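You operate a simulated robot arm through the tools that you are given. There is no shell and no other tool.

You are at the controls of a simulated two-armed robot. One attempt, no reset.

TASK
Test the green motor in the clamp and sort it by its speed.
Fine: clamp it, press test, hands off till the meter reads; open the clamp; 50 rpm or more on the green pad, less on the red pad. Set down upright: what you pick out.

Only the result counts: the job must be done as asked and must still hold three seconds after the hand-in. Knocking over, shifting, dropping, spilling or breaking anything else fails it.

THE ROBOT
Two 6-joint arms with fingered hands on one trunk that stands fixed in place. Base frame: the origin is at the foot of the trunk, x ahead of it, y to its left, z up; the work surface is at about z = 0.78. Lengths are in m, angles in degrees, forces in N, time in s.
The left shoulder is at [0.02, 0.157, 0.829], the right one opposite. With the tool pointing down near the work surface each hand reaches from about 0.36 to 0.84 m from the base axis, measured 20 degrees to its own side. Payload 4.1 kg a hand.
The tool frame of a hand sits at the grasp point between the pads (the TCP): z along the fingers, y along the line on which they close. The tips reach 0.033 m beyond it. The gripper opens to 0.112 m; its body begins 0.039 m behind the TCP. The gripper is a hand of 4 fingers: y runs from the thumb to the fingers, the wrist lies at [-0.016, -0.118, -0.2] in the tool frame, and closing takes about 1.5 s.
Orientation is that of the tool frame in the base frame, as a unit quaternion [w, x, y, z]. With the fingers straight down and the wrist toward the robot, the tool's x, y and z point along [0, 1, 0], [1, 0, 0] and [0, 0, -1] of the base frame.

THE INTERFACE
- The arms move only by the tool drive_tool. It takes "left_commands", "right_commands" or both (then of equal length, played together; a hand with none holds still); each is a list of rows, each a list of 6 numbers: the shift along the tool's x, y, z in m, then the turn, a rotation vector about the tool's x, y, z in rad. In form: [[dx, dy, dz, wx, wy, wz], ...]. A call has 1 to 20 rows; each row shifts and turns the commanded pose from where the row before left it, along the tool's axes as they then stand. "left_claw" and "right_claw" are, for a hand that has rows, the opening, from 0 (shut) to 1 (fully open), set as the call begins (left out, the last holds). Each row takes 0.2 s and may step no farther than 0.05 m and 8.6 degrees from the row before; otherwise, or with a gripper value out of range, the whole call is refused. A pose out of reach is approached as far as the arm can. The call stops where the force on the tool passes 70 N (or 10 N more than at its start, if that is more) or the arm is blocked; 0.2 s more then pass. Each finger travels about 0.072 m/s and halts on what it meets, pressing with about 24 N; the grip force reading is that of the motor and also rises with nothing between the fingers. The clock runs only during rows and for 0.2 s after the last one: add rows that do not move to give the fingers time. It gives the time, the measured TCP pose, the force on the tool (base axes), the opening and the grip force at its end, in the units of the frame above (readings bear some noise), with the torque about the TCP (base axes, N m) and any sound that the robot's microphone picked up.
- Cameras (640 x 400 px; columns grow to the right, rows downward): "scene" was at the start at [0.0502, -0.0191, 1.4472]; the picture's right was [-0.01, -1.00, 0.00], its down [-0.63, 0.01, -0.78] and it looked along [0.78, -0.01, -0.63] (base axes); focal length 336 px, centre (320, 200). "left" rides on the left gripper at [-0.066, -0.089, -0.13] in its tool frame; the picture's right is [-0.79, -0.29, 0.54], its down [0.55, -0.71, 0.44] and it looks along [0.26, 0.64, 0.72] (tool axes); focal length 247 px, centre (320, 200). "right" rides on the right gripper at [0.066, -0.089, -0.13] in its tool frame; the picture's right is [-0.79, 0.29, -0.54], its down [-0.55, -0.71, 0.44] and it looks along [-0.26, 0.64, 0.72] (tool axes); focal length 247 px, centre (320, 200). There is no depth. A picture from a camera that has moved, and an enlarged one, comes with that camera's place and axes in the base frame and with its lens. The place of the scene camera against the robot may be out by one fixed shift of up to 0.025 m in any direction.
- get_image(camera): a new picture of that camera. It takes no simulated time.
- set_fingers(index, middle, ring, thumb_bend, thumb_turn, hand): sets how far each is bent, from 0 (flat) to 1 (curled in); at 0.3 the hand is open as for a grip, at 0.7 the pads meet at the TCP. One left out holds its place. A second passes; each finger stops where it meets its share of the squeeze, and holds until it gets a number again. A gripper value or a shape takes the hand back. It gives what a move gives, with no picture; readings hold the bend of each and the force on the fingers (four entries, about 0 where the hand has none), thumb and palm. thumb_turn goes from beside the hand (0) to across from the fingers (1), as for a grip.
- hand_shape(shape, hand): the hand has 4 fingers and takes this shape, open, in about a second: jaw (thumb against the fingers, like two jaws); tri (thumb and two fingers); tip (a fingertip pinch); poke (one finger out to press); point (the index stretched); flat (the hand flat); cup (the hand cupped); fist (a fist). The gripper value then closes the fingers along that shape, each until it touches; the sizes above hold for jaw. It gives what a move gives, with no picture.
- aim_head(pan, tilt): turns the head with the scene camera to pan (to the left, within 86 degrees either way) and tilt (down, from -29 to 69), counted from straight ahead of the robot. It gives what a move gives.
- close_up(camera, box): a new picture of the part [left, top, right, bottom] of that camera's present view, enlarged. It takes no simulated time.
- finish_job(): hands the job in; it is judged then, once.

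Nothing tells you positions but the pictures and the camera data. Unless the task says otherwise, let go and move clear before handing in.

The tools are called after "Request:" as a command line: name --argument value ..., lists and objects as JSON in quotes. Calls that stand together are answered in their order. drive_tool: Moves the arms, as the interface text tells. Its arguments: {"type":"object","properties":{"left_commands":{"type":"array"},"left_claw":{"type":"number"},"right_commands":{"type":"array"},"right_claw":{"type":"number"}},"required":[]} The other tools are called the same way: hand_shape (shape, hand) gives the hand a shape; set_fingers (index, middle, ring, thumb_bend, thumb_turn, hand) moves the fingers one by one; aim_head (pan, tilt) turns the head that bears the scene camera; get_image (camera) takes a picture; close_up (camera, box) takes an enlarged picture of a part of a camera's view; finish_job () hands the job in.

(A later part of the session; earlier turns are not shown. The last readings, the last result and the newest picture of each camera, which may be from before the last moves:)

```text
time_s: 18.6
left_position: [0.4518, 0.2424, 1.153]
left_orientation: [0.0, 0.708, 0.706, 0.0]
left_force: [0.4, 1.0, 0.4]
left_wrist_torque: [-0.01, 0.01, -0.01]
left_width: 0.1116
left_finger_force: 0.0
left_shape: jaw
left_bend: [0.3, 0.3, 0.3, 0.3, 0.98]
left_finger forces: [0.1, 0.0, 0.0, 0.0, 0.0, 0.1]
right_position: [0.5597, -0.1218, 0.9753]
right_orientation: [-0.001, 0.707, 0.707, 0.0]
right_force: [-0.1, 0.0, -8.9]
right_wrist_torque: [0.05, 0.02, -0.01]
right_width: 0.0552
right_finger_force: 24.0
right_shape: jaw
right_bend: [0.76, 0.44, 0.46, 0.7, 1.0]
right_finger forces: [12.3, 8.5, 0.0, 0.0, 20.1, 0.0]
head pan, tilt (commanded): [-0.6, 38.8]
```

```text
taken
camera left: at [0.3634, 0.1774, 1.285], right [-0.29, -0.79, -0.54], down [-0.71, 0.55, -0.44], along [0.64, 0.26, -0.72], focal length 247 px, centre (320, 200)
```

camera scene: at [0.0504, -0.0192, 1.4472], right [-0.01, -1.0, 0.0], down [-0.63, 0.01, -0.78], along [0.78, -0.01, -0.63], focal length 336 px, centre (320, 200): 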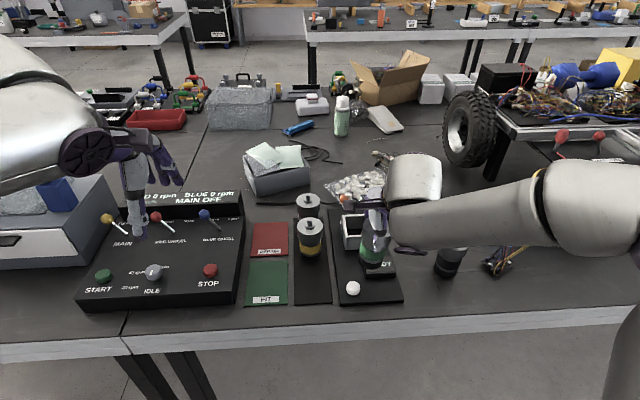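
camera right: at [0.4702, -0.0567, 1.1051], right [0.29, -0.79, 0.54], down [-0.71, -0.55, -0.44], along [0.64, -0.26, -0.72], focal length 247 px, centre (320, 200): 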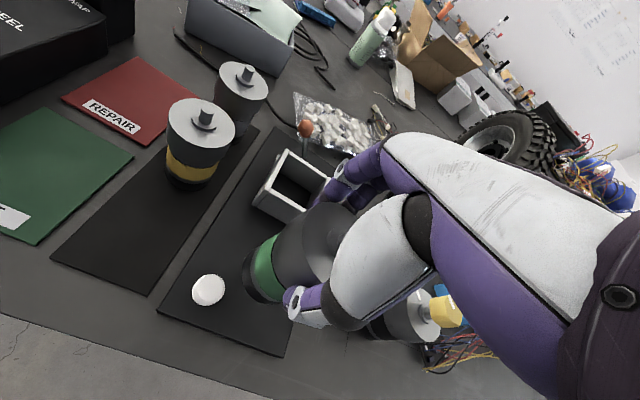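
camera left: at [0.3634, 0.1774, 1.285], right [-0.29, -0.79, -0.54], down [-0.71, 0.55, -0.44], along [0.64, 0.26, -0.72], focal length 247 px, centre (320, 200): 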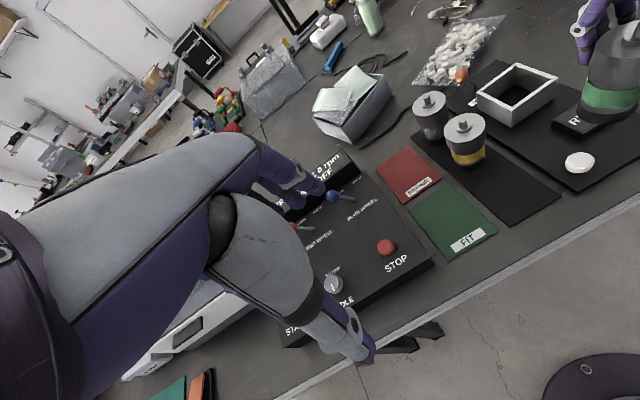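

The hand is turned and the motor is still upright. The right camera now sees the socket up close; I'll refine the socket's centre from it.

Request:
close_up --camera "right" --box '[240, 110, 360, 230]'

Request:
close_up --camera "left" --box '[440, 40, 600, 150]'

```text
3.33 times, centred on (300, 170) of right
camera zoom: at [0.4702, -0.0567, 1.1051], right [0.29, -0.79, 0.54], down [-0.71, -0.55, -0.44], along [0.64, -0.26, -0.72], focal length 823 px, centre (387, 300)
```

zoom: 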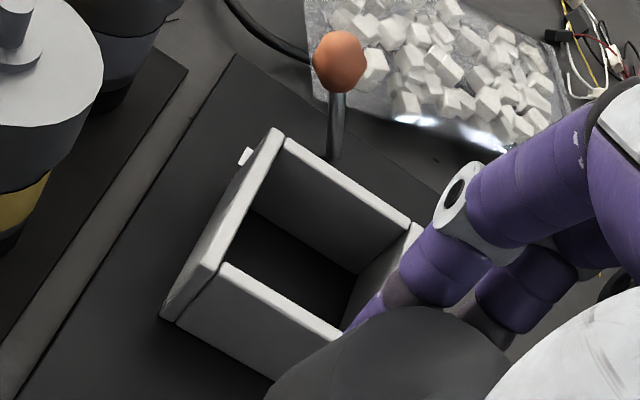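

```text
3.64 times, centred on (520, 95) of left
camera zoom: at [0.3634, 0.1774, 1.285], right [-0.29, -0.79, -0.54], down [-0.71, 0.55, -0.44], along [0.64, 0.26, -0.72], focal length 898 px, centre (-407, 582)
```

zoom: 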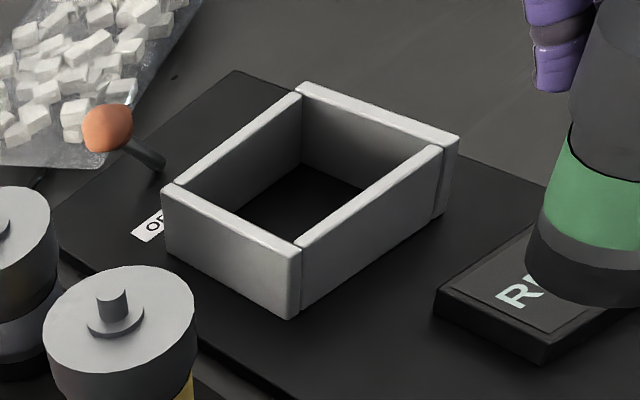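

The socket rim corners put its centre near (0.710, -0.114) with the fixture yawed ~4°. Let me cross-check with the scene camera (whose offset I now know) before moving over it.

Request:
close_up --camera "scene" --box '[325, 190, 405, 290]'

```text
4.00 times, centred on (365, 240) of scene
camera zoom: at [0.0504, -0.0192, 1.4472], right [-0.01, -1.0, 0.0], down [-0.63, 0.01, -0.78], along [0.78, -0.01, -0.63], focal length 1342 px, centre (140, 40)
```

zoom: 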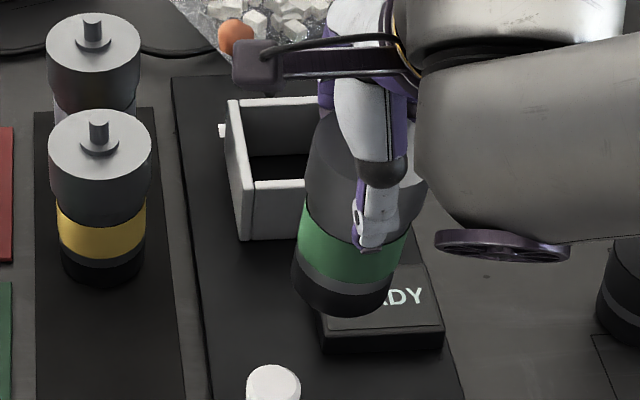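

The measurements agree to within a few mm: socket centre about (0.710, -0.114). I'll move the motor forward over it at the same height and check alignment.

Request:
drive_tool --right_commands '[[0.0007, 0.0188, 0, 0, 0, 0], [0.0007, 0.0188, 0, 0, 0, 0], [0.0007, 0.0188, 0, 0, 0, 0], [0.0007, 0.0188, 0, 0, 0, 0], [0.0007, 0.0188, 0, 0, 0, 0], [0.0007, 0.0188, 0, 0, 0, 0], [0.0007, 0.0188, 0, 0, 0, 0], [0.0007, 0.0188, 0, 0, 0, 0], [0, 0, 0, 0, 0, 0], [0, 0, 0, 0, 0, 0]]'

Request:
close_up --camera "scene" --box '[320, 170, 410, 270]'

Request:
close_up --camera "left" --box '[440, 0, 640, 150]'

Request:
get_image --camera "right"

```text
time_s: 20.8
left_position: [0.4515, 0.2423, 1.1531]
left_orientation: [0.0, 0.707, 0.707, 0.0]
left_force: [0.3, 1.0, 0.4]
left_wrist_torque: [0.01, 0.04, -0.01]
left_width: 0.1115
left_finger_force: 0.1
left_shape: jaw
left_bend: [0.3, 0.3, 0.3, 0.3, 0.98]
left_finger forces: [0.1, 0.0, 0.0, 0.0, 0.1, 0.1]
right_position: [0.7111, -0.1152, 0.9746]
right_orientation: [-0.001, 0.707, 0.707, 0.0]
right_force: [-0.1, -0.9, -9.5]
right_wrist_torque: [0.03, 0.01, 0.0]
right_width: 0.0551
right_finger_force: 24.3
right_shape: jaw
right_bend: [0.76, 0.44, 0.46, 0.7, 1.0]
right_finger forces: [12.5, 8.4, 0.0, 0.0, 20.2, 0.1]
head pan, tilt (commanded): [-0.6, 38.8]
```

```text
4.00 times, centred on (365, 220) of scene
camera zoom: at [0.0505, -0.0191, 1.4472], right [-0.01, -1.0, 0.0], down [-0.63, 0.01, -0.78], along [0.78, -0.01, -0.63], focal length 1342 px, centre (140, 120)
```

zoom: 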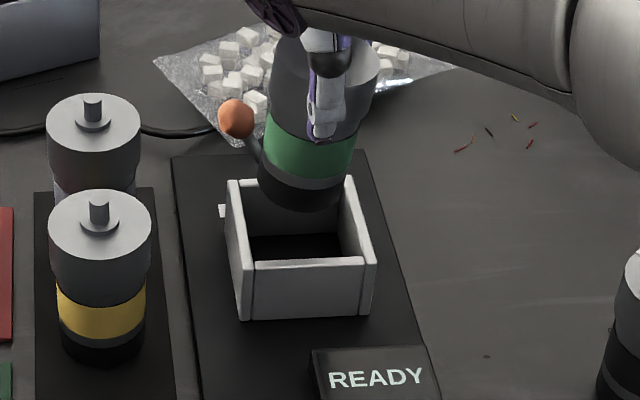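

```text
2.67 times, centred on (540, 75) of left
camera zoom: at [0.3635, 0.1774, 1.285], right [-0.29, -0.79, -0.54], down [-0.71, 0.55, -0.44], along [0.64, 0.26, -0.72], focal length 659 px, centre (-267, 533)
```

zoom: 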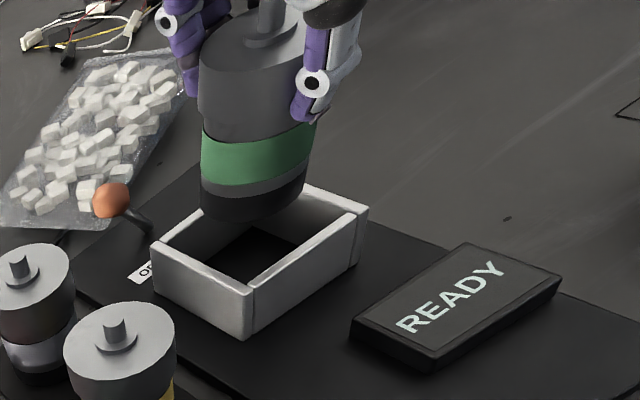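

```text
taken
camera right: at [0.6213, -0.0503, 1.1042], right [0.29, -0.79, 0.54], down [-0.71, -0.55, -0.43], along [0.64, -0.26, -0.72], focal length 247 px, centre (320, 200)
```

right: 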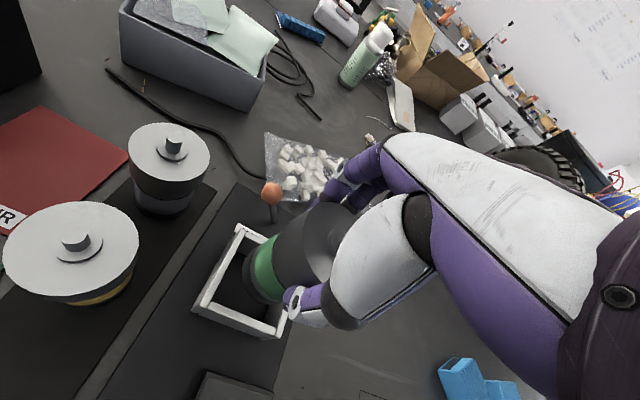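

The motor's base sits centred over the socket in both views (within ~2 mm). Lowering it into the socket, first part way.

Request:
drive_tool --right_commands '[[0, 0, 0.012, 0, 0, 0], [0, 0, 0.012, 0, 0, 0], [0, 0, 0.012, 0, 0, 0], [0, 0, 0.012, 0, 0, 0], [0, 0, 0.01, 0, 0, 0], [0, 0, 0, 0, 0, 0]]'

Request:
close_up --camera "scene" --box '[320, 170, 410, 270]'

Request:
close_up --camera "left" --box '[440, 0, 640, 150]'

```text
time_s: 22.2
left_position: [0.4525, 0.2415, 1.1538]
left_orientation: [0.0, 0.708, 0.706, 0.0]
left_force: [1.2, 0.4, -0.5]
left_wrist_torque: [0.02, 0.02, 0.0]
left_width: 0.1115
left_finger_force: 0.1
left_shape: jaw
left_bend: [0.3, 0.3, 0.3, 0.3, 0.98]
left_finger forces: [0.0, 0.1, 0.0, 0.1, 0.1, 0.0]
right_position: [0.7104, -0.1173, 0.9174]
right_orientation: [0.0, 0.707, 0.707, 0.0]
right_force: [-0.3, -0.9, -8.6]
right_wrist_torque: [0.0, -0.01, 0.02]
right_width: 0.0554
right_finger_force: 24.2
right_shape: jaw
right_bend: [0.76, 0.44, 0.46, 0.7, 1.0]
right_finger forces: [12.4, 8.6, 0.0, 0.0, 20.1, 0.1]
head pan, tilt (commanded): [-0.6, 38.8]
```

```text
4.00 times, centred on (365, 220) of scene
camera zoom: at [0.0505, -0.0191, 1.4472], right [-0.01, -1.0, 0.0], down [-0.63, 0.01, -0.78], along [0.78, -0.01, -0.63], focal length 1342 px, centre (140, 120)
```

zoom: 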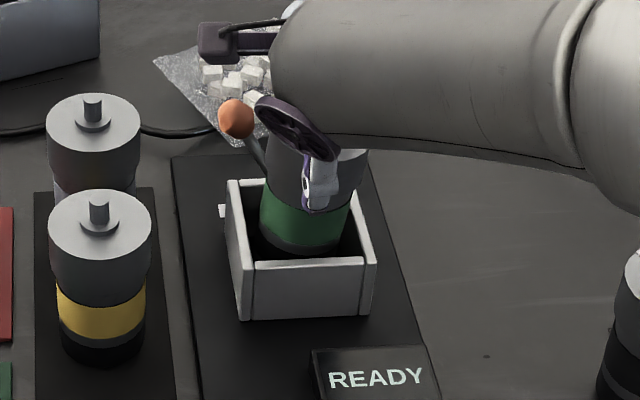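

```text
2.67 times, centred on (540, 75) of left
camera zoom: at [0.3635, 0.1774, 1.285], right [-0.29, -0.79, -0.54], down [-0.71, 0.55, -0.44], along [0.64, 0.26, -0.72], focal length 659 px, centre (-267, 533)
```

zoom: 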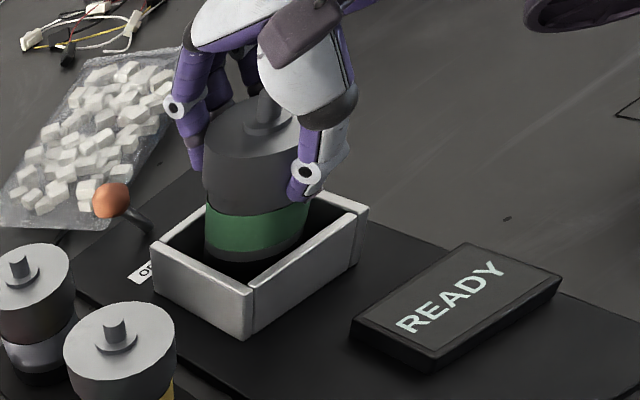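

It's going in cleanly with no contact. Continuing down in small steps to the floor of the socket.

Request:
drive_tool --right_commands '[[0, 0, 0.007, 0, 0, 0], [0, 0, 0.007, 0, 0, 0], [0, 0, 0.006, 0, 0, 0], [0, 0, 0, 0, 0, 0]]'

```text
time_s: 23.2
left_position: [0.4517, 0.2418, 1.1537]
left_orientation: [0.0, 0.706, 0.708, 0.0]
left_force: [-1.4, 0.5, 0.1]
left_wrist_torque: [0.03, 0.01, -0.03]
left_width: 0.1117
left_finger_force: 0.0
left_shape: jaw
left_bend: [0.3, 0.3, 0.3, 0.3, 0.98]
left_finger forces: [0.0, 0.0, 0.0, 0.1, 0.0, 0.0]
right_position: [0.7114, -0.1182, 0.8987]
right_orientation: [0.001, 0.707, 0.707, -0.002]
right_force: [-0.5, 0.9, -8.2]
right_wrist_torque: [-0.02, 0.0, 0.03]
right_width: 0.0553
right_finger_force: 24.1
right_shape: jaw
right_bend: [0.76, 0.44, 0.46, 0.7, 1.0]
right_finger forces: [12.4, 8.5, 0.0, 0.0, 20.3, 0.0]
head pan, tilt (commanded): [-0.6, 38.8]
```

Request:
drive_tool --right_commands '[[0.001, 0, 0.003, 0, 0, 0], [0.001, 0, 0.003, 0, 0, 0], [0, 0, 0, 0, 0, 0]]'

Request:
close_up --camera "left" --box '[480, 20, 600, 120]'

```text
time_s: 24.0
left_position: [0.4528, 0.2408, 1.1531]
left_orientation: [0.0, 0.707, 0.707, 0.0]
left_force: [0.7, -0.9, -0.9]
left_wrist_torque: [-0.01, -0.02, -0.01]
left_width: 0.1119
left_finger_force: 0.1
left_shape: jaw
left_bend: [0.3, 0.3, 0.3, 0.3, 0.98]
left_finger forces: [0.0, 0.0, 0.0, 0.0, 0.0, 0.1]
right_position: [0.7105, -0.113, 0.8945]
right_orientation: [0.001, 0.706, 0.708, 0.003]
right_force: [-2.2, 5.1, 11.3]
right_wrist_torque: [0.05, 0.01, 0.05]
right_width: 0.0557
right_finger_force: 24.3
right_shape: jaw
right_bend: [0.76, 0.44, 0.46, 0.7, 1.0]
right_finger forces: [13.3, 9.1, 0.1, 0.0, 24.1, 0.0]
head pan, tilt (commanded): [-0.6, 38.8]
```

```text
4.00 times, centred on (540, 70) of left
camera zoom: at [0.3628, 0.1778, 1.2852], right [-0.29, -0.79, -0.54], down [-0.71, 0.55, -0.44], along [0.64, 0.26, -0.72], focal length 988 px, centre (-560, 720)
```

zoom: 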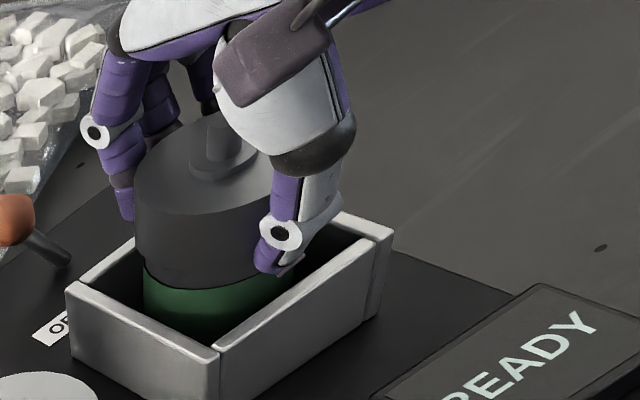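

The motor has touched the socket floor (force swung from -8 N to +11 N). I'll ease off slightly and open the fingers part way to leave clearance from the lever.

Request:
drive_tool --right_commands '[[0, 0, -0.001, 0, 0, 0], [0, 0, 0, 0, 0, 0]]'

Request:
drive_tool --right_commands '[[0, 0, 0, 0, 0, 0], [0, 0, 0, 0, 0, 0], [0, 0, 0, 0, 0, 0], [0, 0, 0, 0, 0, 0], [0, 0, 0, 0, 0, 0]]' --right_claw 0.85

Request:
close_up --camera "left" --box '[480, 20, 600, 120]'

Request:
close_up --camera "scene" --box '[320, 170, 410, 270]'

Request:
get_image --camera "right"

```text
time_s: 24.6
left_position: [0.4516, 0.2421, 1.153]
left_orientation: [0.001, 0.707, 0.707, -0.001]
left_force: [-0.8, 0.1, 0.8]
left_wrist_torque: [0.0, 0.03, 0.0]
left_width: 0.1118
left_finger_force: 0.0
left_shape: jaw
left_bend: [0.3, 0.3, 0.3, 0.3, 0.98]
left_finger forces: [0.0, 0.1, 0.1, 0.0, 0.0, 0.0]
right_position: [0.711, -0.1135, 0.894]
right_orientation: [0.001, 0.707, 0.707, 0.001]
right_force: [-1.3, 7.1, 13.9]
right_wrist_torque: [0.11, -0.04, 0.1]
right_width: 0.0559
right_finger_force: 24.4
right_shape: jaw
right_bend: [0.76, 0.44, 0.46, 0.7, 1.0]
right_finger forces: [14.1, 9.3, 0.0, 0.0, 24.0, 0.0]
head pan, tilt (commanded): [-0.6, 38.8]
```

```text
time_s: 25.8
left_position: [0.452, 0.2425, 1.1536]
left_orientation: [0.0, 0.706, 0.708, -0.002]
left_force: [-0.1, 0.4, 0.5]
left_wrist_torque: [0.01, -0.03, 0.03]
left_width: 0.1119
left_finger_force: 0.0
left_shape: jaw
left_bend: [0.3, 0.3, 0.3, 0.3, 0.98]
left_finger forces: [0.0, 0.0, 0.0, 0.0, 0.1, 0.0]
right_position: [0.7106, -0.1157, 0.8925]
right_orientation: [0.0, 0.707, 0.707, 0.0]
right_force: [0.6, 0.7, -0.5]
right_wrist_torque: [-0.01, 0.0, -0.01]
right_width: 0.0951
right_finger_force: 0.0
right_shape: jaw
right_bend: [0.26, 0.33, 0.31, 0.46, 0.99]
right_finger forces: [0.0, 0.0, 0.0, 0.0, 0.0, 0.0]
head pan, tilt (commanded): [-0.6, 38.8]
```

```text
4.00 times, centred on (540, 70) of left
camera zoom: at [0.3632, 0.1774, 1.2851], right [-0.29, -0.79, -0.54], down [-0.71, 0.55, -0.44], along [0.64, 0.26, -0.72], focal length 988 px, centre (-560, 720)
```

zoom: 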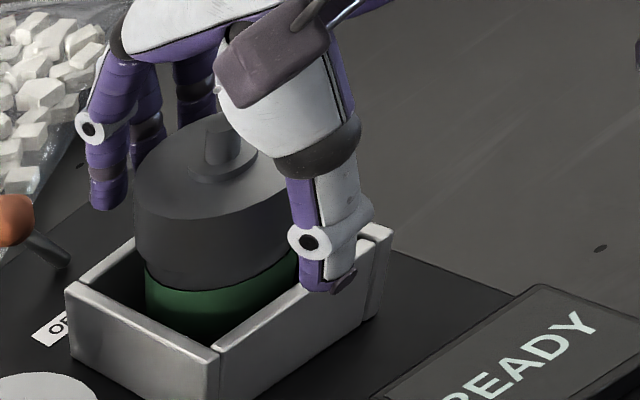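

```text
4.00 times, centred on (365, 220) of scene
camera zoom: at [0.0502, -0.0191, 1.4472], right [-0.01, -1.0, 0.0], down [-0.63, 0.01, -0.78], along [0.78, -0.01, -0.63], focal length 1342 px, centre (140, 120)
```

zoom: 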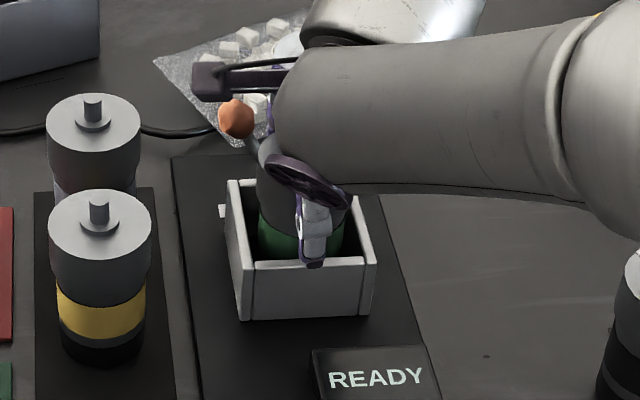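

```text
taken
camera right: at [0.6211, -0.0489, 1.0222], right [0.29, -0.79, 0.54], down [-0.71, -0.55, -0.44], along [0.64, -0.26, -0.72], focal length 247 px, centre (320, 200)
```

right: 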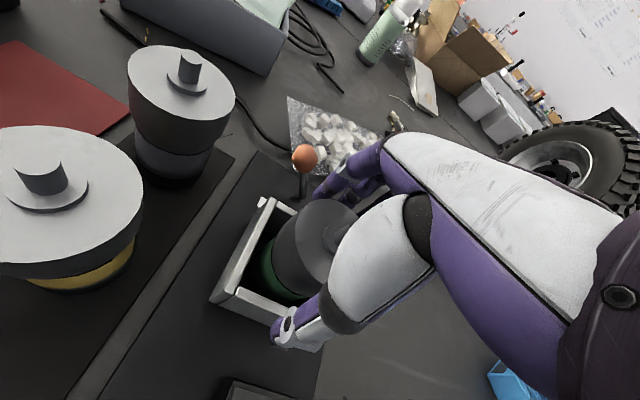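

The motor stands free in the socket. I'll lift the hand straight up and look at the lever.

Request:
drive_tool --right_commands '[[0, 0, -0.02, 0, 0, 0], [0, 0, -0.03, 0, 0, 0], [0, 0, -0.03, 0, 0, 0], [0, 0, -0.03, 0, 0, 0], [0, 0, -0.01, 0, 0, 0], [0, -0.03, 0, 0, 0, 0], [0, -0.03, 0, 0, 0, 0], [0, 0, 0, 0, 0, 0]]'

Request:
get_image --camera "right"

Request:
close_up --camera "left" --box '[440, 0, 640, 150]'

Request:
get_image --camera "scene"

```text
time_s: 27.6
left_position: [0.4523, 0.2423, 1.1532]
left_orientation: [0.0, 0.707, 0.708, 0.0]
left_force: [-0.5, -0.2, -0.4]
left_wrist_torque: [-0.01, 0.0, -0.02]
left_width: 0.1119
left_finger_force: 0.0
left_shape: jaw
left_bend: [0.3, 0.3, 0.3, 0.3, 0.98]
left_finger forces: [0.0, 0.1, 0.0, 0.0, 0.0, 0.0]
right_position: [0.6495, -0.1136, 1.0113]
right_orientation: [0.0, 0.707, 0.707, 0.0]
right_force: [-0.2, -0.2, 0.2]
right_wrist_torque: [0.0, 0.02, 0.01]
right_width: 0.0949
right_finger_force: 0.3
right_shape: jaw
right_bend: [0.26, 0.33, 0.31, 0.46, 0.99]
right_finger forces: [0.0, 0.1, 0.1, 0.0, 0.0, 0.0]
head pan, tilt (commanded): [-0.6, 38.8]
```

```text
taken
camera right: at [0.5604, -0.0484, 1.1411], right [0.29, -0.79, 0.54], down [-0.71, -0.55, -0.44], along [0.64, -0.26, -0.72], focal length 247 px, centre (320, 200)
```

right: 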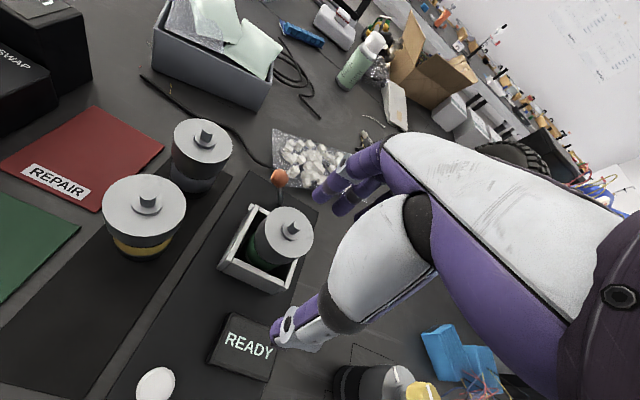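

```text
2.67 times, centred on (540, 75) of left
camera zoom: at [0.3633, 0.1775, 1.2851], right [-0.29, -0.79, -0.54], down [-0.71, 0.55, -0.44], along [0.64, 0.26, -0.72], focal length 659 px, centre (-267, 533)
```

zoom: 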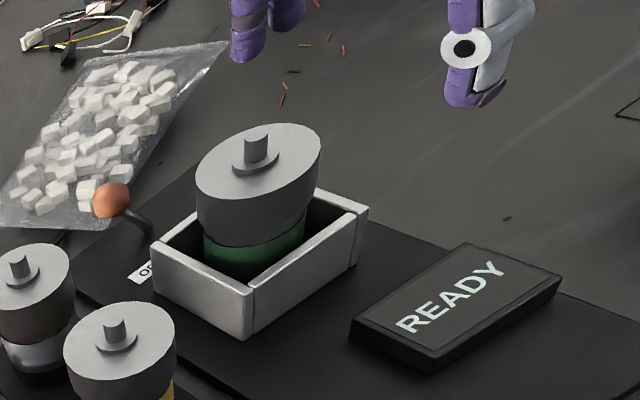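

```text
taken
camera scene: at [0.0503, -0.0191, 1.4472], right [-0.01, -1.0, 0.0], down [-0.63, 0.01, -0.78], along [0.78, -0.01, -0.63], focal length 336 px, centre (320, 200)
```

scene: 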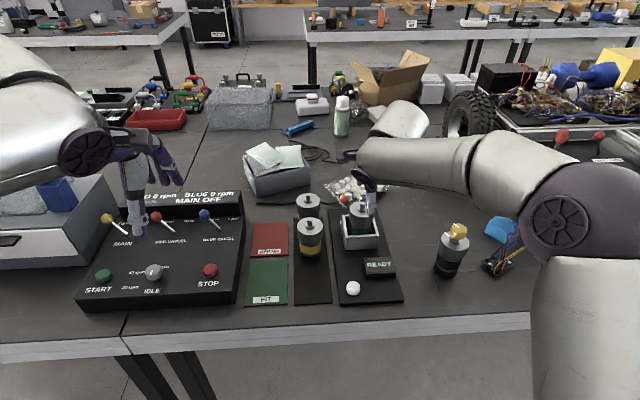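

The motor is seated upright. Next is the lever: I'll try the "poke" shape on the right hand and look at its geometry from the other cameras before approaching.

Request:
hand_shape --hand "right" --shape "poke"

Request:
close_up --camera "left" --box '[440, 0, 640, 150]'

Request:
get_image --camera "right"

Request:
close_up --camera "scene" --box '[310, 120, 450, 270]'

```text
time_s: 28.5
left_position: [0.4521, 0.242, 1.1534]
left_orientation: [-0.001, 0.707, 0.707, 0.0]
left_force: [0.3, 0.3, -0.5]
left_wrist_torque: [-0.01, 0.0, 0.0]
left_width: 0.1119
left_finger_force: 0.0
left_shape: jaw
left_bend: [0.3, 0.3, 0.3, 0.3, 0.98]
left_finger forces: [0.1, 0.0, 0.0, 0.1, 0.1, 0.0]
right_position: [0.6516, -0.1135, 1.0112]
right_orientation: [0.0, 0.707, 0.707, 0.0]
right_force: [1.1, -1.0, -0.1]
right_wrist_torque: [-0.02, 0.0, 0.0]
right_width: 0.0002
right_finger_force: 0.1
right_shape: poke
right_bend: [0.7, 0.7, 0.99, 1.0, 1.0]
right_finger forces: [0.0, 0.0, 0.0, 0.0, 0.0, 0.0]
head pan, tilt (commanded): [-0.6, 38.8]
```

```text
2.67 times, centred on (540, 75) of left
camera zoom: at [0.3632, 0.1774, 1.2851], right [-0.29, -0.79, -0.54], down [-0.71, 0.55, -0.44], along [0.64, 0.26, -0.72], focal length 659 px, centre (-267, 533)
```

zoom: 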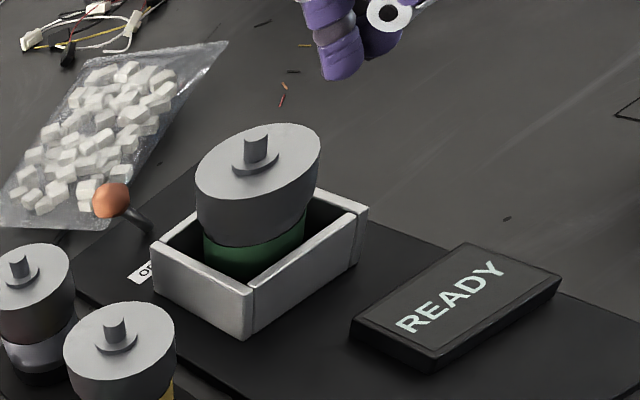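

```text
taken
camera right: at [0.5606, -0.0484, 1.141], right [0.29, -0.79, 0.54], down [-0.71, -0.55, -0.44], along [0.64, -0.26, -0.72], focal length 247 px, centre (320, 200)
```

right: 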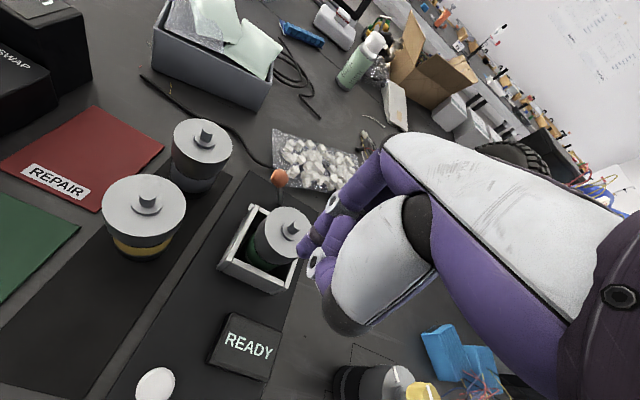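

```text
2.67 times, centred on (380, 195) of scene
camera zoom: at [0.0502, -0.0191, 1.4472], right [-0.01, -1.0, 0.0], down [-0.63, 0.01, -0.78], along [0.78, -0.01, -0.63], focal length 895 px, centre (160, 213)
```

zoom: 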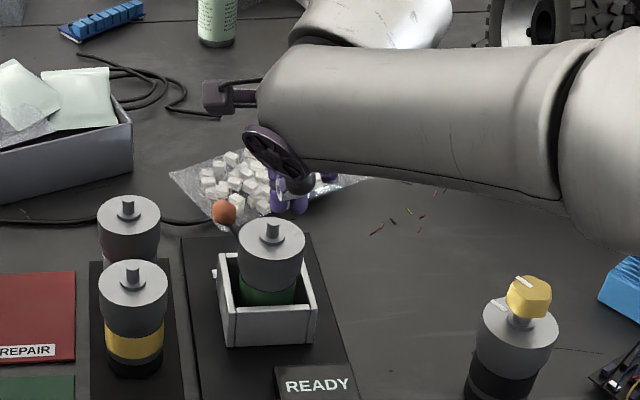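

The poke shape keeps the finger tip under the palm. A custom shape with the index extended and the others curled should reach further; I'll set that up in free space where the left camera can see it.

Request:
drive_tool --right_commands '[[0.02, -0.025, 0, 0, 0, 0], [0.02, -0.025, 0, 0, 0, 0], [0.02, -0.025, 0, 0, 0, 0], [0.02, -0.025, 0, 0, 0, 0]]'

Request:
set_fingers --hand "right" --index 0.3 --middle 1.0 --ring 1.0 --thumb_bend 1.0 --thumb_turn 1.0

Request:
get_image --camera "left"

Request:
get_image --camera "right"

Request:
get_image --camera "scene"

```text
time_s: 29.5
left_position: [0.4518, 0.2421, 1.1535]
left_orientation: [0.0, 0.707, 0.707, 0.0]
left_force: [0.1, -0.1, 0.1]
left_wrist_torque: [-0.01, 0.01, 0.0]
left_width: 0.1119
left_finger_force: 0.0
left_shape: jaw
left_bend: [0.3, 0.3, 0.3, 0.3, 0.98]
left_finger forces: [0.0, 0.0, 0.0, 0.0, 0.0, 0.0]
right_position: [0.5521, -0.0309, 1.0117]
right_orientation: [0.0, 0.708, 0.706, 0.0]
right_force: [-0.1, 0.8, -0.2]
right_wrist_torque: [-0.02, 0.02, -0.04]
right_width: 0.0
right_finger_force: 0.1
right_shape: poke
right_bend: [0.7, 0.7, 0.99, 1.0, 1.0]
right_finger forces: [0.0, 0.1, 0.1, 0.0, 0.0, 0.0]
head pan, tilt (commanded): [-0.6, 38.8]
```

```text
time_s: 30.5
left_position: [0.4523, 0.2412, 1.1531]
left_orientation: [0.001, 0.708, 0.707, 0.001]
left_force: [-0.3, 0.3, -0.4]
left_wrist_torque: [-0.01, 0.02, 0.02]
left_width: 0.1117
left_finger_force: 0.3
left_shape: jaw
left_bend: [0.3, 0.3, 0.3, 0.3, 0.98]
left_finger forces: [0.0, 0.1, 0.0, 0.0, 0.0, 0.1]
right_position: [0.5521, -0.0301, 1.0116]
right_orientation: [0.0, 0.707, 0.707, 0.001]
right_force: [-1.1, 0.6, -0.4]
right_wrist_torque: [0.02, 0.02, -0.02]
right_width: 0.0322
right_finger_force: 0.1
right_shape: fingers
right_bend: [0.28, 0.99, 1.0, 1.0, 1.0]
right_finger forces: [0.0, 0.1, 0.1, 0.0, 0.0, 0.0]
head pan, tilt (commanded): [-0.6, 38.8]
```

```text
taken
camera left: at [0.3632, 0.1774, 1.2851], right [-0.29, -0.79, -0.54], down [-0.71, 0.55, -0.44], along [0.64, 0.26, -0.72], focal length 247 px, centre (320, 200)
```

left: 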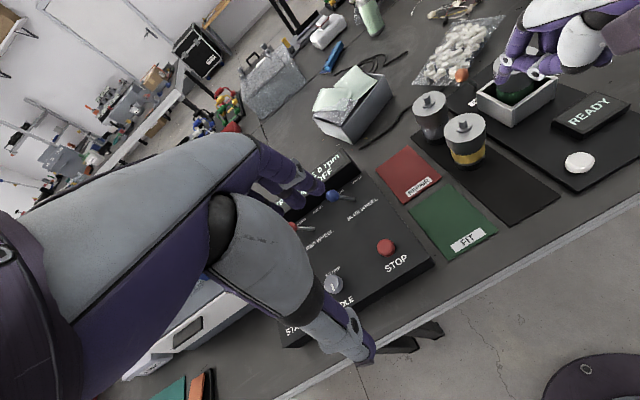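

```text
taken
camera right: at [0.4618, 0.0344, 1.1409], right [0.29, -0.79, 0.54], down [-0.71, -0.55, -0.44], along [0.64, -0.26, -0.72], focal length 247 px, centre (320, 200)
```

right: 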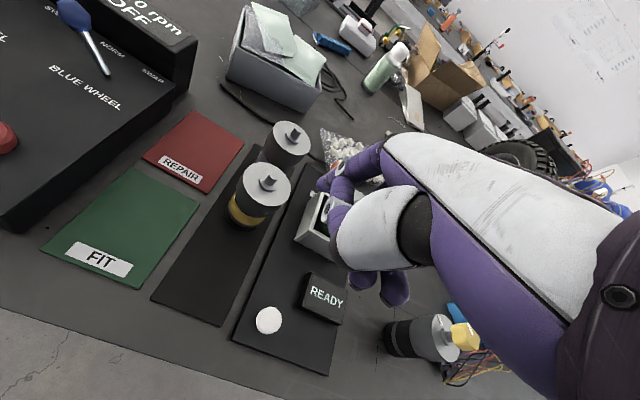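

```text
taken
camera scene: at [0.0502, -0.0191, 1.4472], right [-0.01, -1.0, 0.0], down [-0.63, 0.01, -0.78], along [0.78, -0.01, -0.63], focal length 336 px, centre (320, 200)
```

scene: 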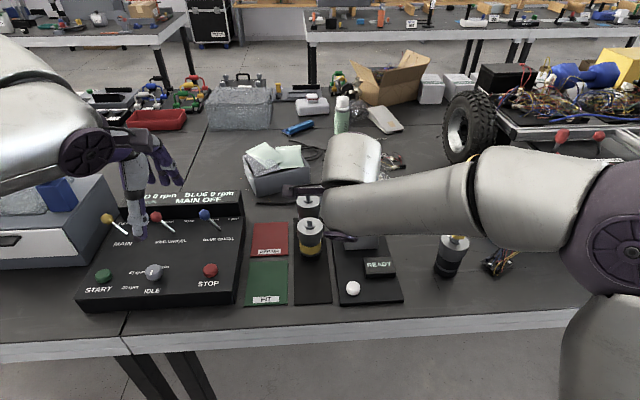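

Request:
close_up --camera "left" --box '[480, 0, 640, 110]'

Request:
close_up --camera "right" --box '[240, 120, 480, 330]'

```text
3.64 times, centred on (560, 55) of left
camera zoom: at [0.3632, 0.1774, 1.2851], right [-0.29, -0.79, -0.54], down [-0.71, 0.55, -0.44], along [0.64, 0.26, -0.72], focal length 898 px, centre (-553, 727)
```

zoom: 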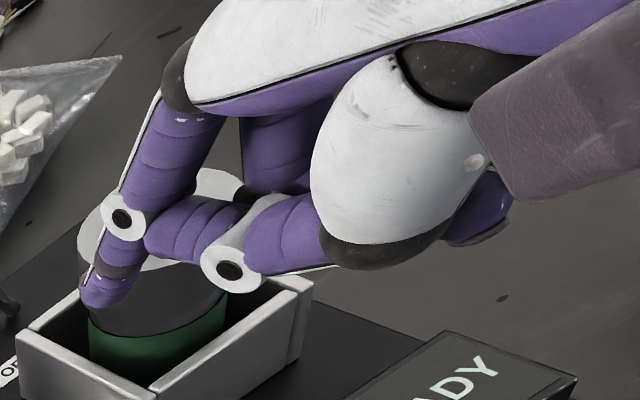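

```text
1.90 times, centred on (360, 225) of right
camera zoom: at [0.4618, 0.0344, 1.1409], right [0.29, -0.79, 0.54], down [-0.71, -0.55, -0.44], along [0.64, -0.26, -0.72], focal length 470 px, centre (244, 152)
```

zoom: 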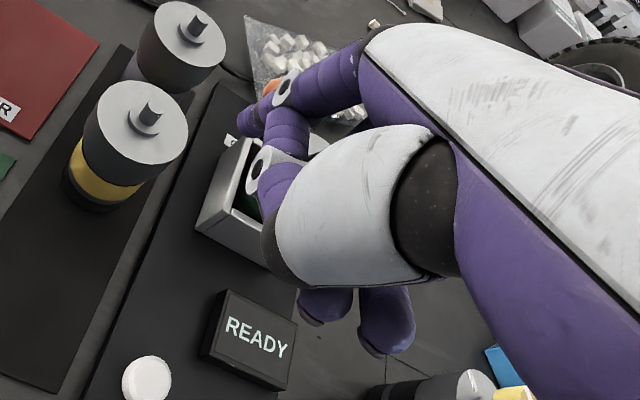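

Useful: on the right hand the index is on the left side, so the left hand (index on its right side) is the better one to push the lever rightwards, and the right hand can push it back later. I'll move the right hand away and shape the left hand with a pointing index.

Request:
drive_tool --right_commands '[[-0.034, -0.009, -0.011, 0, 0, 0], [-0.034, -0.009, -0.011, 0, 0, 0], [-0.034, -0.009, -0.011, 0, 0, 0], [-0.034, -0.009, -0.011, 0, 0, 0], [-0.034, -0.009, -0.011, 0, 0, 0], [-0.034, -0.009, -0.011, 0, 0, 0], [-0.034, -0.009, -0.011, 0, 0, 0], [-0.034, -0.009, -0.011, 0, 0, 0]]'

Request:
set_fingers --hand "left" --index 0.3 --middle 0.0 --ring 0.0 --thumb_bend 1.0 --thumb_turn 1.0

Request:
get_image --camera "scene"

Request:
get_image --camera "left"

Request:
get_image --camera "right"

```text
time_s: 32.3
left_position: [0.4524, 0.2437, 1.1514]
left_orientation: [0.0, 0.707, 0.707, 0.0]
left_force: [-0.6, 1.0, -0.4]
left_wrist_torque: [0.0, 0.02, 0.03]
left_width: 0.1116
left_finger_force: 0.0
left_shape: jaw
left_bend: [0.3, 0.3, 0.3, 0.3, 0.98]
left_finger forces: [0.1, 0.0, 0.1, 0.0, 0.0, 0.1]
right_position: [0.4782, -0.3091, 1.0979]
right_orientation: [0.001, 0.707, 0.707, 0.0]
right_force: [-0.5, 0.1, -0.2]
right_wrist_torque: [-0.01, 0.02, 0.01]
right_width: 0.0323
right_finger_force: 0.0
right_shape: fingers
right_bend: [0.28, 0.99, 1.0, 1.0, 1.0]
right_finger forces: [0.0, 0.0, 0.0, 0.0, 0.0, 0.0]
head pan, tilt (commanded): [-0.6, 38.8]
```

```text
time_s: 33.3
left_position: [0.4518, 0.2423, 1.1537]
left_orientation: [0.0, 0.707, 0.707, 0.0]
left_force: [0.5, 0.3, 0.4]
left_wrist_torque: [0.01, 0.01, 0.0]
left_width: 0.0295
left_finger_force: 0.0
left_shape: fingers
left_bend: [0.29, 0.0, 0.0, 0.97, 1.0]
left_finger forces: [0.1, 0.0, 0.0, 0.0, 0.0, 0.1]
right_position: [0.4795, -0.307, 1.0997]
right_orientation: [0.0, 0.707, 0.708, 0.0]
right_force: [0.1, -1.1, 0.5]
right_wrist_torque: [0.01, 0.0, -0.02]
right_width: 0.032
right_finger_force: 0.1
right_shape: fingers
right_bend: [0.28, 0.99, 1.0, 1.0, 1.0]
right_finger forces: [0.1, 0.0, 0.0, 0.1, 0.1, 0.1]
head pan, tilt (commanded): [-0.6, 38.8]
```

```text
taken
camera scene: at [0.0502, -0.0191, 1.4472], right [-0.01, -1.0, 0.0], down [-0.63, 0.01, -0.78], along [0.78, -0.01, -0.63], focal length 336 px, centre (320, 200)
```

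scene: 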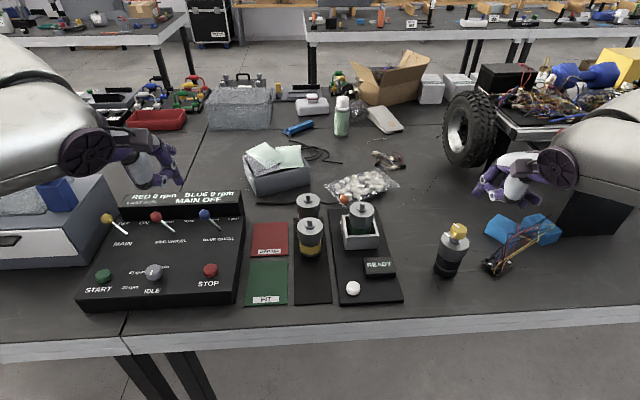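

```text
taken
camera left: at [0.3632, 0.1774, 1.2851], right [-0.29, -0.79, -0.54], down [-0.71, 0.55, -0.44], along [0.64, 0.26, -0.72], focal length 247 px, centre (320, 200)
```

left: 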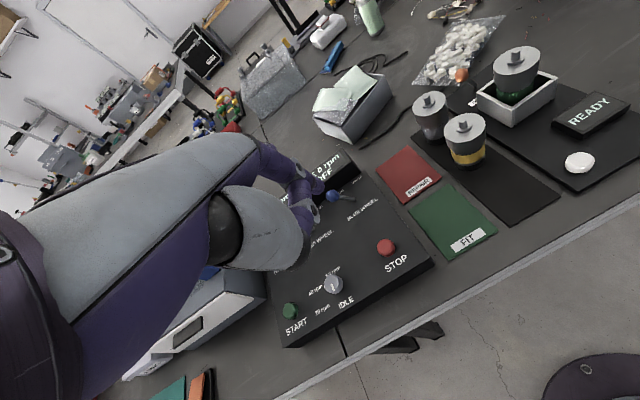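

```text
taken
camera right: at [0.3893, -0.2427, 1.2287], right [0.29, -0.79, 0.54], down [-0.71, -0.55, -0.44], along [0.64, -0.26, -0.72], focal length 247 px, centre (320, 200)
```

right: 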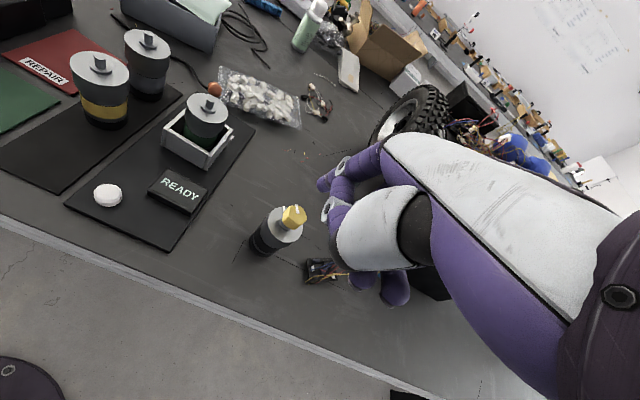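

Request:
close_up --camera "scene" --box '[100, 120, 220, 210]'

Request:
close_up --camera "left" --box '[200, 120, 400, 290]'

Request:
close_up --camera "scene" --box '[280, 170, 420, 300]'

```text
4.44 times, centred on (160, 165) of scene
camera zoom: at [0.0502, -0.0191, 1.4472], right [-0.01, -1.0, 0.0], down [-0.63, 0.01, -0.78], along [0.78, -0.01, -0.63], focal length 1491 px, centre (1031, 356)
```

zoom: 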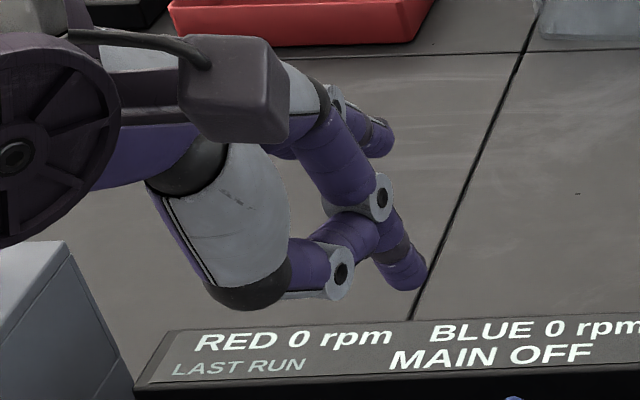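

```text
2.35 times, centred on (300, 205) of left
camera zoom: at [0.3632, 0.1774, 1.2851], right [-0.29, -0.79, -0.54], down [-0.71, 0.55, -0.44], along [0.64, 0.26, -0.72], focal length 581 px, centre (367, 188)
```

zoom: 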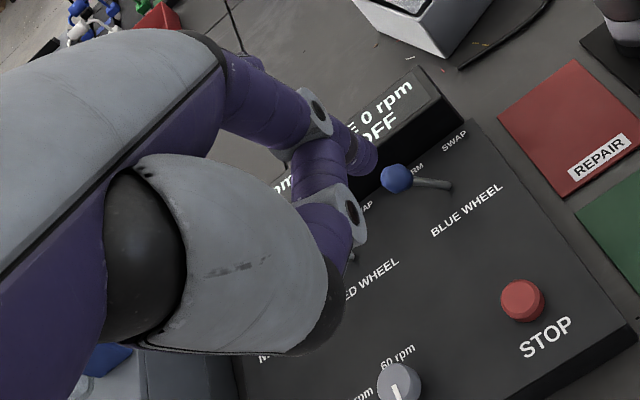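

```text
3.08 times, centred on (350, 235) of scene
camera zoom: at [0.0502, -0.0191, 1.4472], right [-0.01, -1.0, 0.0], down [-0.63, 0.01, -0.78], along [0.78, -0.01, -0.63], focal length 1032 px, centre (228, 92)
```

zoom: 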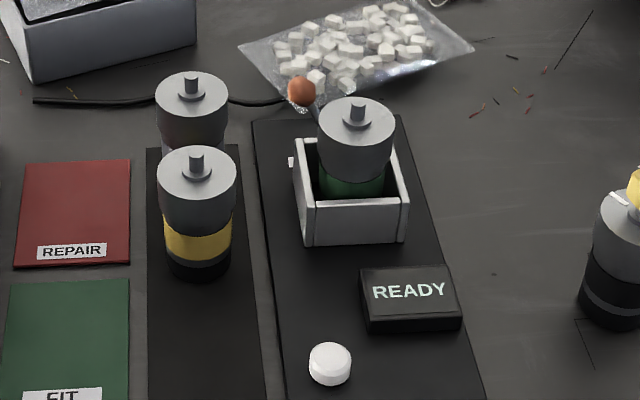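

Shape works: index tip is the lowest and right-most. I'll check whether turning the thumb aside gives more clearance underneath.

Request:
set_fingers --hand "left" --thumb_bend 0.0 --thumb_turn 0.0

Request:
close_up --camera "scene" --box '[100, 120, 220, 210]'

Request:
close_up --camera "left" --box '[200, 120, 400, 290]'

Request:
get_image --camera "right"

```text
time_s: 34.3
left_position: [0.4532, 0.2413, 1.1524]
left_orientation: [0.0, 0.707, 0.707, 0.0]
left_force: [0.1, -0.5, 0.9]
left_wrist_torque: [0.0, -0.01, 0.01]
left_width: 0.1715
left_finger_force: 0.1
left_shape: fingers
left_bend: [0.3, 0.0, 0.0, 0.0, 0.0]
left_finger forces: [0.0, 0.0, 0.1, 0.0, 0.1, 0.0]
right_position: [0.4792, -0.307, 1.0984]
right_orientation: [0.0, 0.707, 0.707, 0.0]
right_force: [-0.2, 0.2, 0.6]
right_wrist_torque: [-0.01, 0.01, 0.05]
right_width: 0.0321
right_finger_force: 0.1
right_shape: fingers
right_bend: [0.28, 0.99, 1.0, 1.0, 1.0]
right_finger forces: [0.0, 0.0, 0.1, 0.1, 0.1, 0.0]
head pan, tilt (commanded): [-0.6, 38.8]
```

```text
4.44 times, centred on (160, 165) of scene
camera zoom: at [0.0502, -0.0191, 1.4472], right [-0.01, -1.0, 0.0], down [-0.63, 0.01, -0.78], along [0.78, -0.01, -0.63], focal length 1491 px, centre (1031, 356)
```

zoom: 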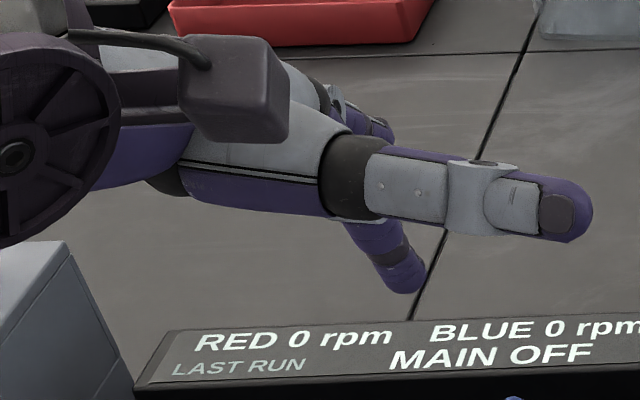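

```text
2.35 times, centred on (300, 205) of left
camera zoom: at [0.3632, 0.1775, 1.2851], right [-0.29, -0.79, -0.54], down [-0.71, 0.55, -0.44], along [0.64, 0.26, -0.72], focal length 581 px, centre (367, 188)
```

zoom: 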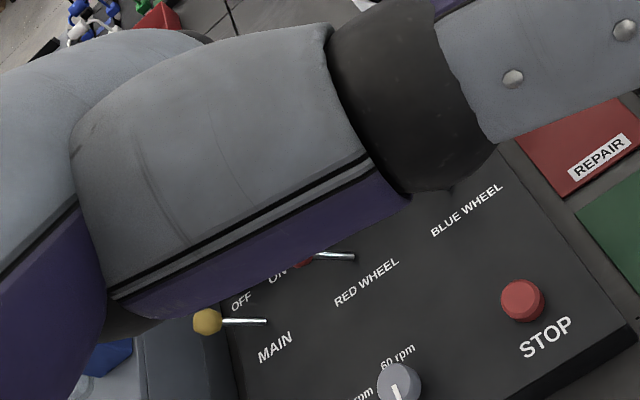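

```text
taken
camera right: at [0.3893, -0.2427, 1.2287], right [0.29, -0.79, 0.54], down [-0.71, -0.55, -0.44], along [0.64, -0.26, -0.72], focal length 247 px, centre (320, 200)
```

right: 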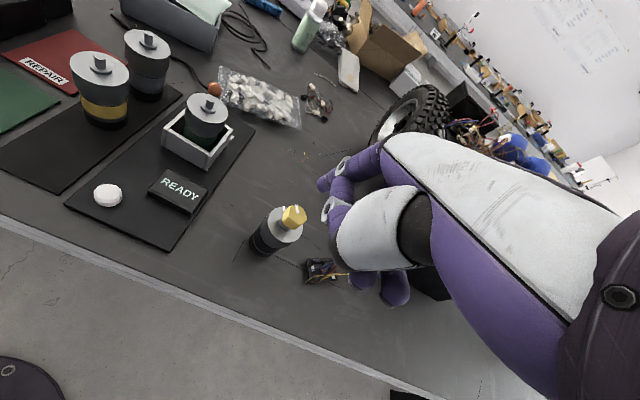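

With the thumb turned aside it sticks out sideways, so curled under is better. I'll curl the thumb again and bring the left hand (yawed ~8° right) to hover with its index tip just left of the lever knob.

Request:
set_fingers --hand "left" --index 0.3 --middle 0.0 --ring 0.0 --thumb_bend 1.0 --thumb_turn 1.0

Request:
drive_tool --left_commands '[[0, 0, 0, 0, 0, 0.14], [-0.0205, 0.02986, 0.018, 0, 0, 0], [-0.0205, 0.02986, 0.018, 0, 0, 0], [-0.0205, 0.02986, 0.018, 0, 0, 0], [-0.0205, 0.02986, 0.018, 0, 0, 0], [-0.0205, 0.02986, 0.018, 0, 0, 0], [-0.0205, 0.02986, 0.018, 0, 0, 0], [-0.0205, 0.02986, 0.018, 0, 0, 0], [-0.0205, 0.02986, 0.018, 0, 0, 0], [-0.0205, 0.02986, 0.018, 0, 0, 0], [0, 0, 0, 0, 0, 0]]'

Request:
get_image --camera "scene"

Request:
get_image --camera "left"

Request:
get_image --camera "right"

```text
time_s: 35.3
left_position: [0.4523, 0.2427, 1.1529]
left_orientation: [0.0, 0.707, 0.708, 0.0]
left_force: [0.2, -0.7, -0.1]
left_wrist_torque: [0.02, 0.0, 0.01]
left_width: 0.0296
left_finger_force: 0.1
left_shape: fingers
left_bend: [0.29, 0.0, 0.0, 0.97, 1.0]
left_finger forces: [0.0, 0.1, 0.1, 0.0, 0.0, 0.0]
right_position: [0.4796, -0.3089, 1.0997]
right_orientation: [0.0, 0.707, 0.707, 0.0]
right_force: [-0.8, 0.6, 0.2]
right_wrist_torque: [-0.02, 0.0, -0.03]
right_width: 0.0322
right_finger_force: 0.1
right_shape: fingers
right_bend: [0.28, 0.99, 1.0, 1.0, 1.0]
right_finger forces: [0.1, 0.0, 0.0, 0.1, 0.0, 0.0]
head pan, tilt (commanded): [-0.6, 38.8]
```

```text
time_s: 37.7
left_position: [0.6917, 0.0221, 0.9917]
left_orientation: [0.0, 0.756, 0.655, 0.0]
left_force: [-0.3, -0.2, -0.5]
left_wrist_torque: [0.0, 0.01, -0.01]
left_width: 0.0298
left_finger_force: 0.0
left_shape: fingers
left_bend: [0.29, 0.0, 0.0, 0.97, 1.0]
left_finger forces: [0.1, 0.1, 0.0, 0.1, 0.0, 0.1]
right_position: [0.4775, -0.3083, 1.0997]
right_orientation: [0.0, 0.707, 0.707, 0.001]
right_force: [-0.7, -0.2, -0.6]
right_wrist_torque: [0.0, -0.01, -0.02]
right_width: 0.0318
right_finger_force: 0.1
right_shape: fingers
right_bend: [0.28, 0.99, 1.0, 1.0, 1.0]
right_finger forces: [0.0, 0.0, 0.0, 0.0, 0.0, 0.0]
head pan, tilt (commanded): [-0.6, 38.8]
```

```text
taken
camera scene: at [0.0501, -0.019, 1.4472], right [-0.01, -1.0, 0.0], down [-0.63, 0.01, -0.78], along [0.78, -0.01, -0.63], focal length 336 px, centre (320, 200)
```

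scene: 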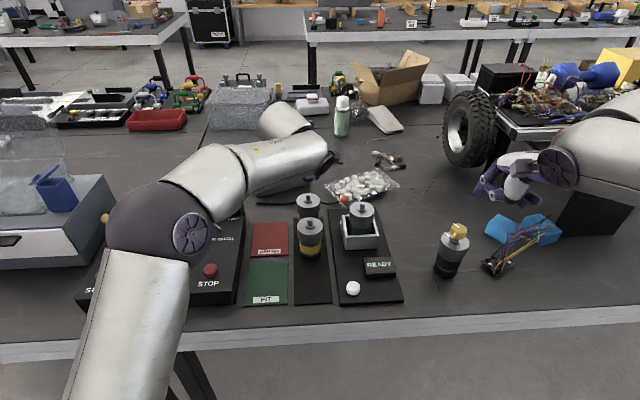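

```text
taken
camera left: at [0.5946, -0.0293, 1.1239], right [-0.39, -0.74, -0.54], down [-0.63, 0.65, -0.44], along [0.67, 0.16, -0.72], focal length 247 px, centre (320, 200)
```

left: 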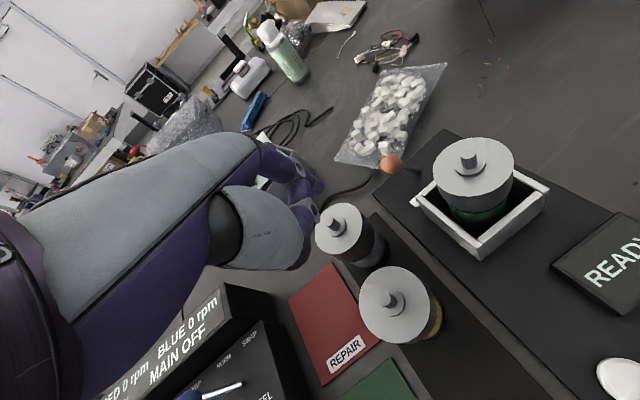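

```text
taken
camera right: at [0.3892, -0.2426, 1.2288], right [0.29, -0.79, 0.54], down [-0.71, -0.55, -0.44], along [0.64, -0.26, -0.72], focal length 247 px, centre (320, 200)
```

right: 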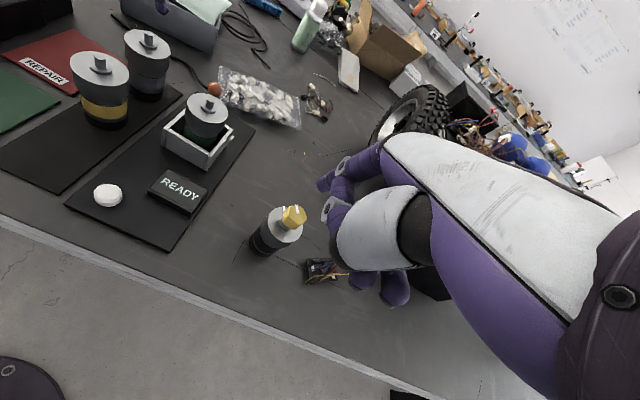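

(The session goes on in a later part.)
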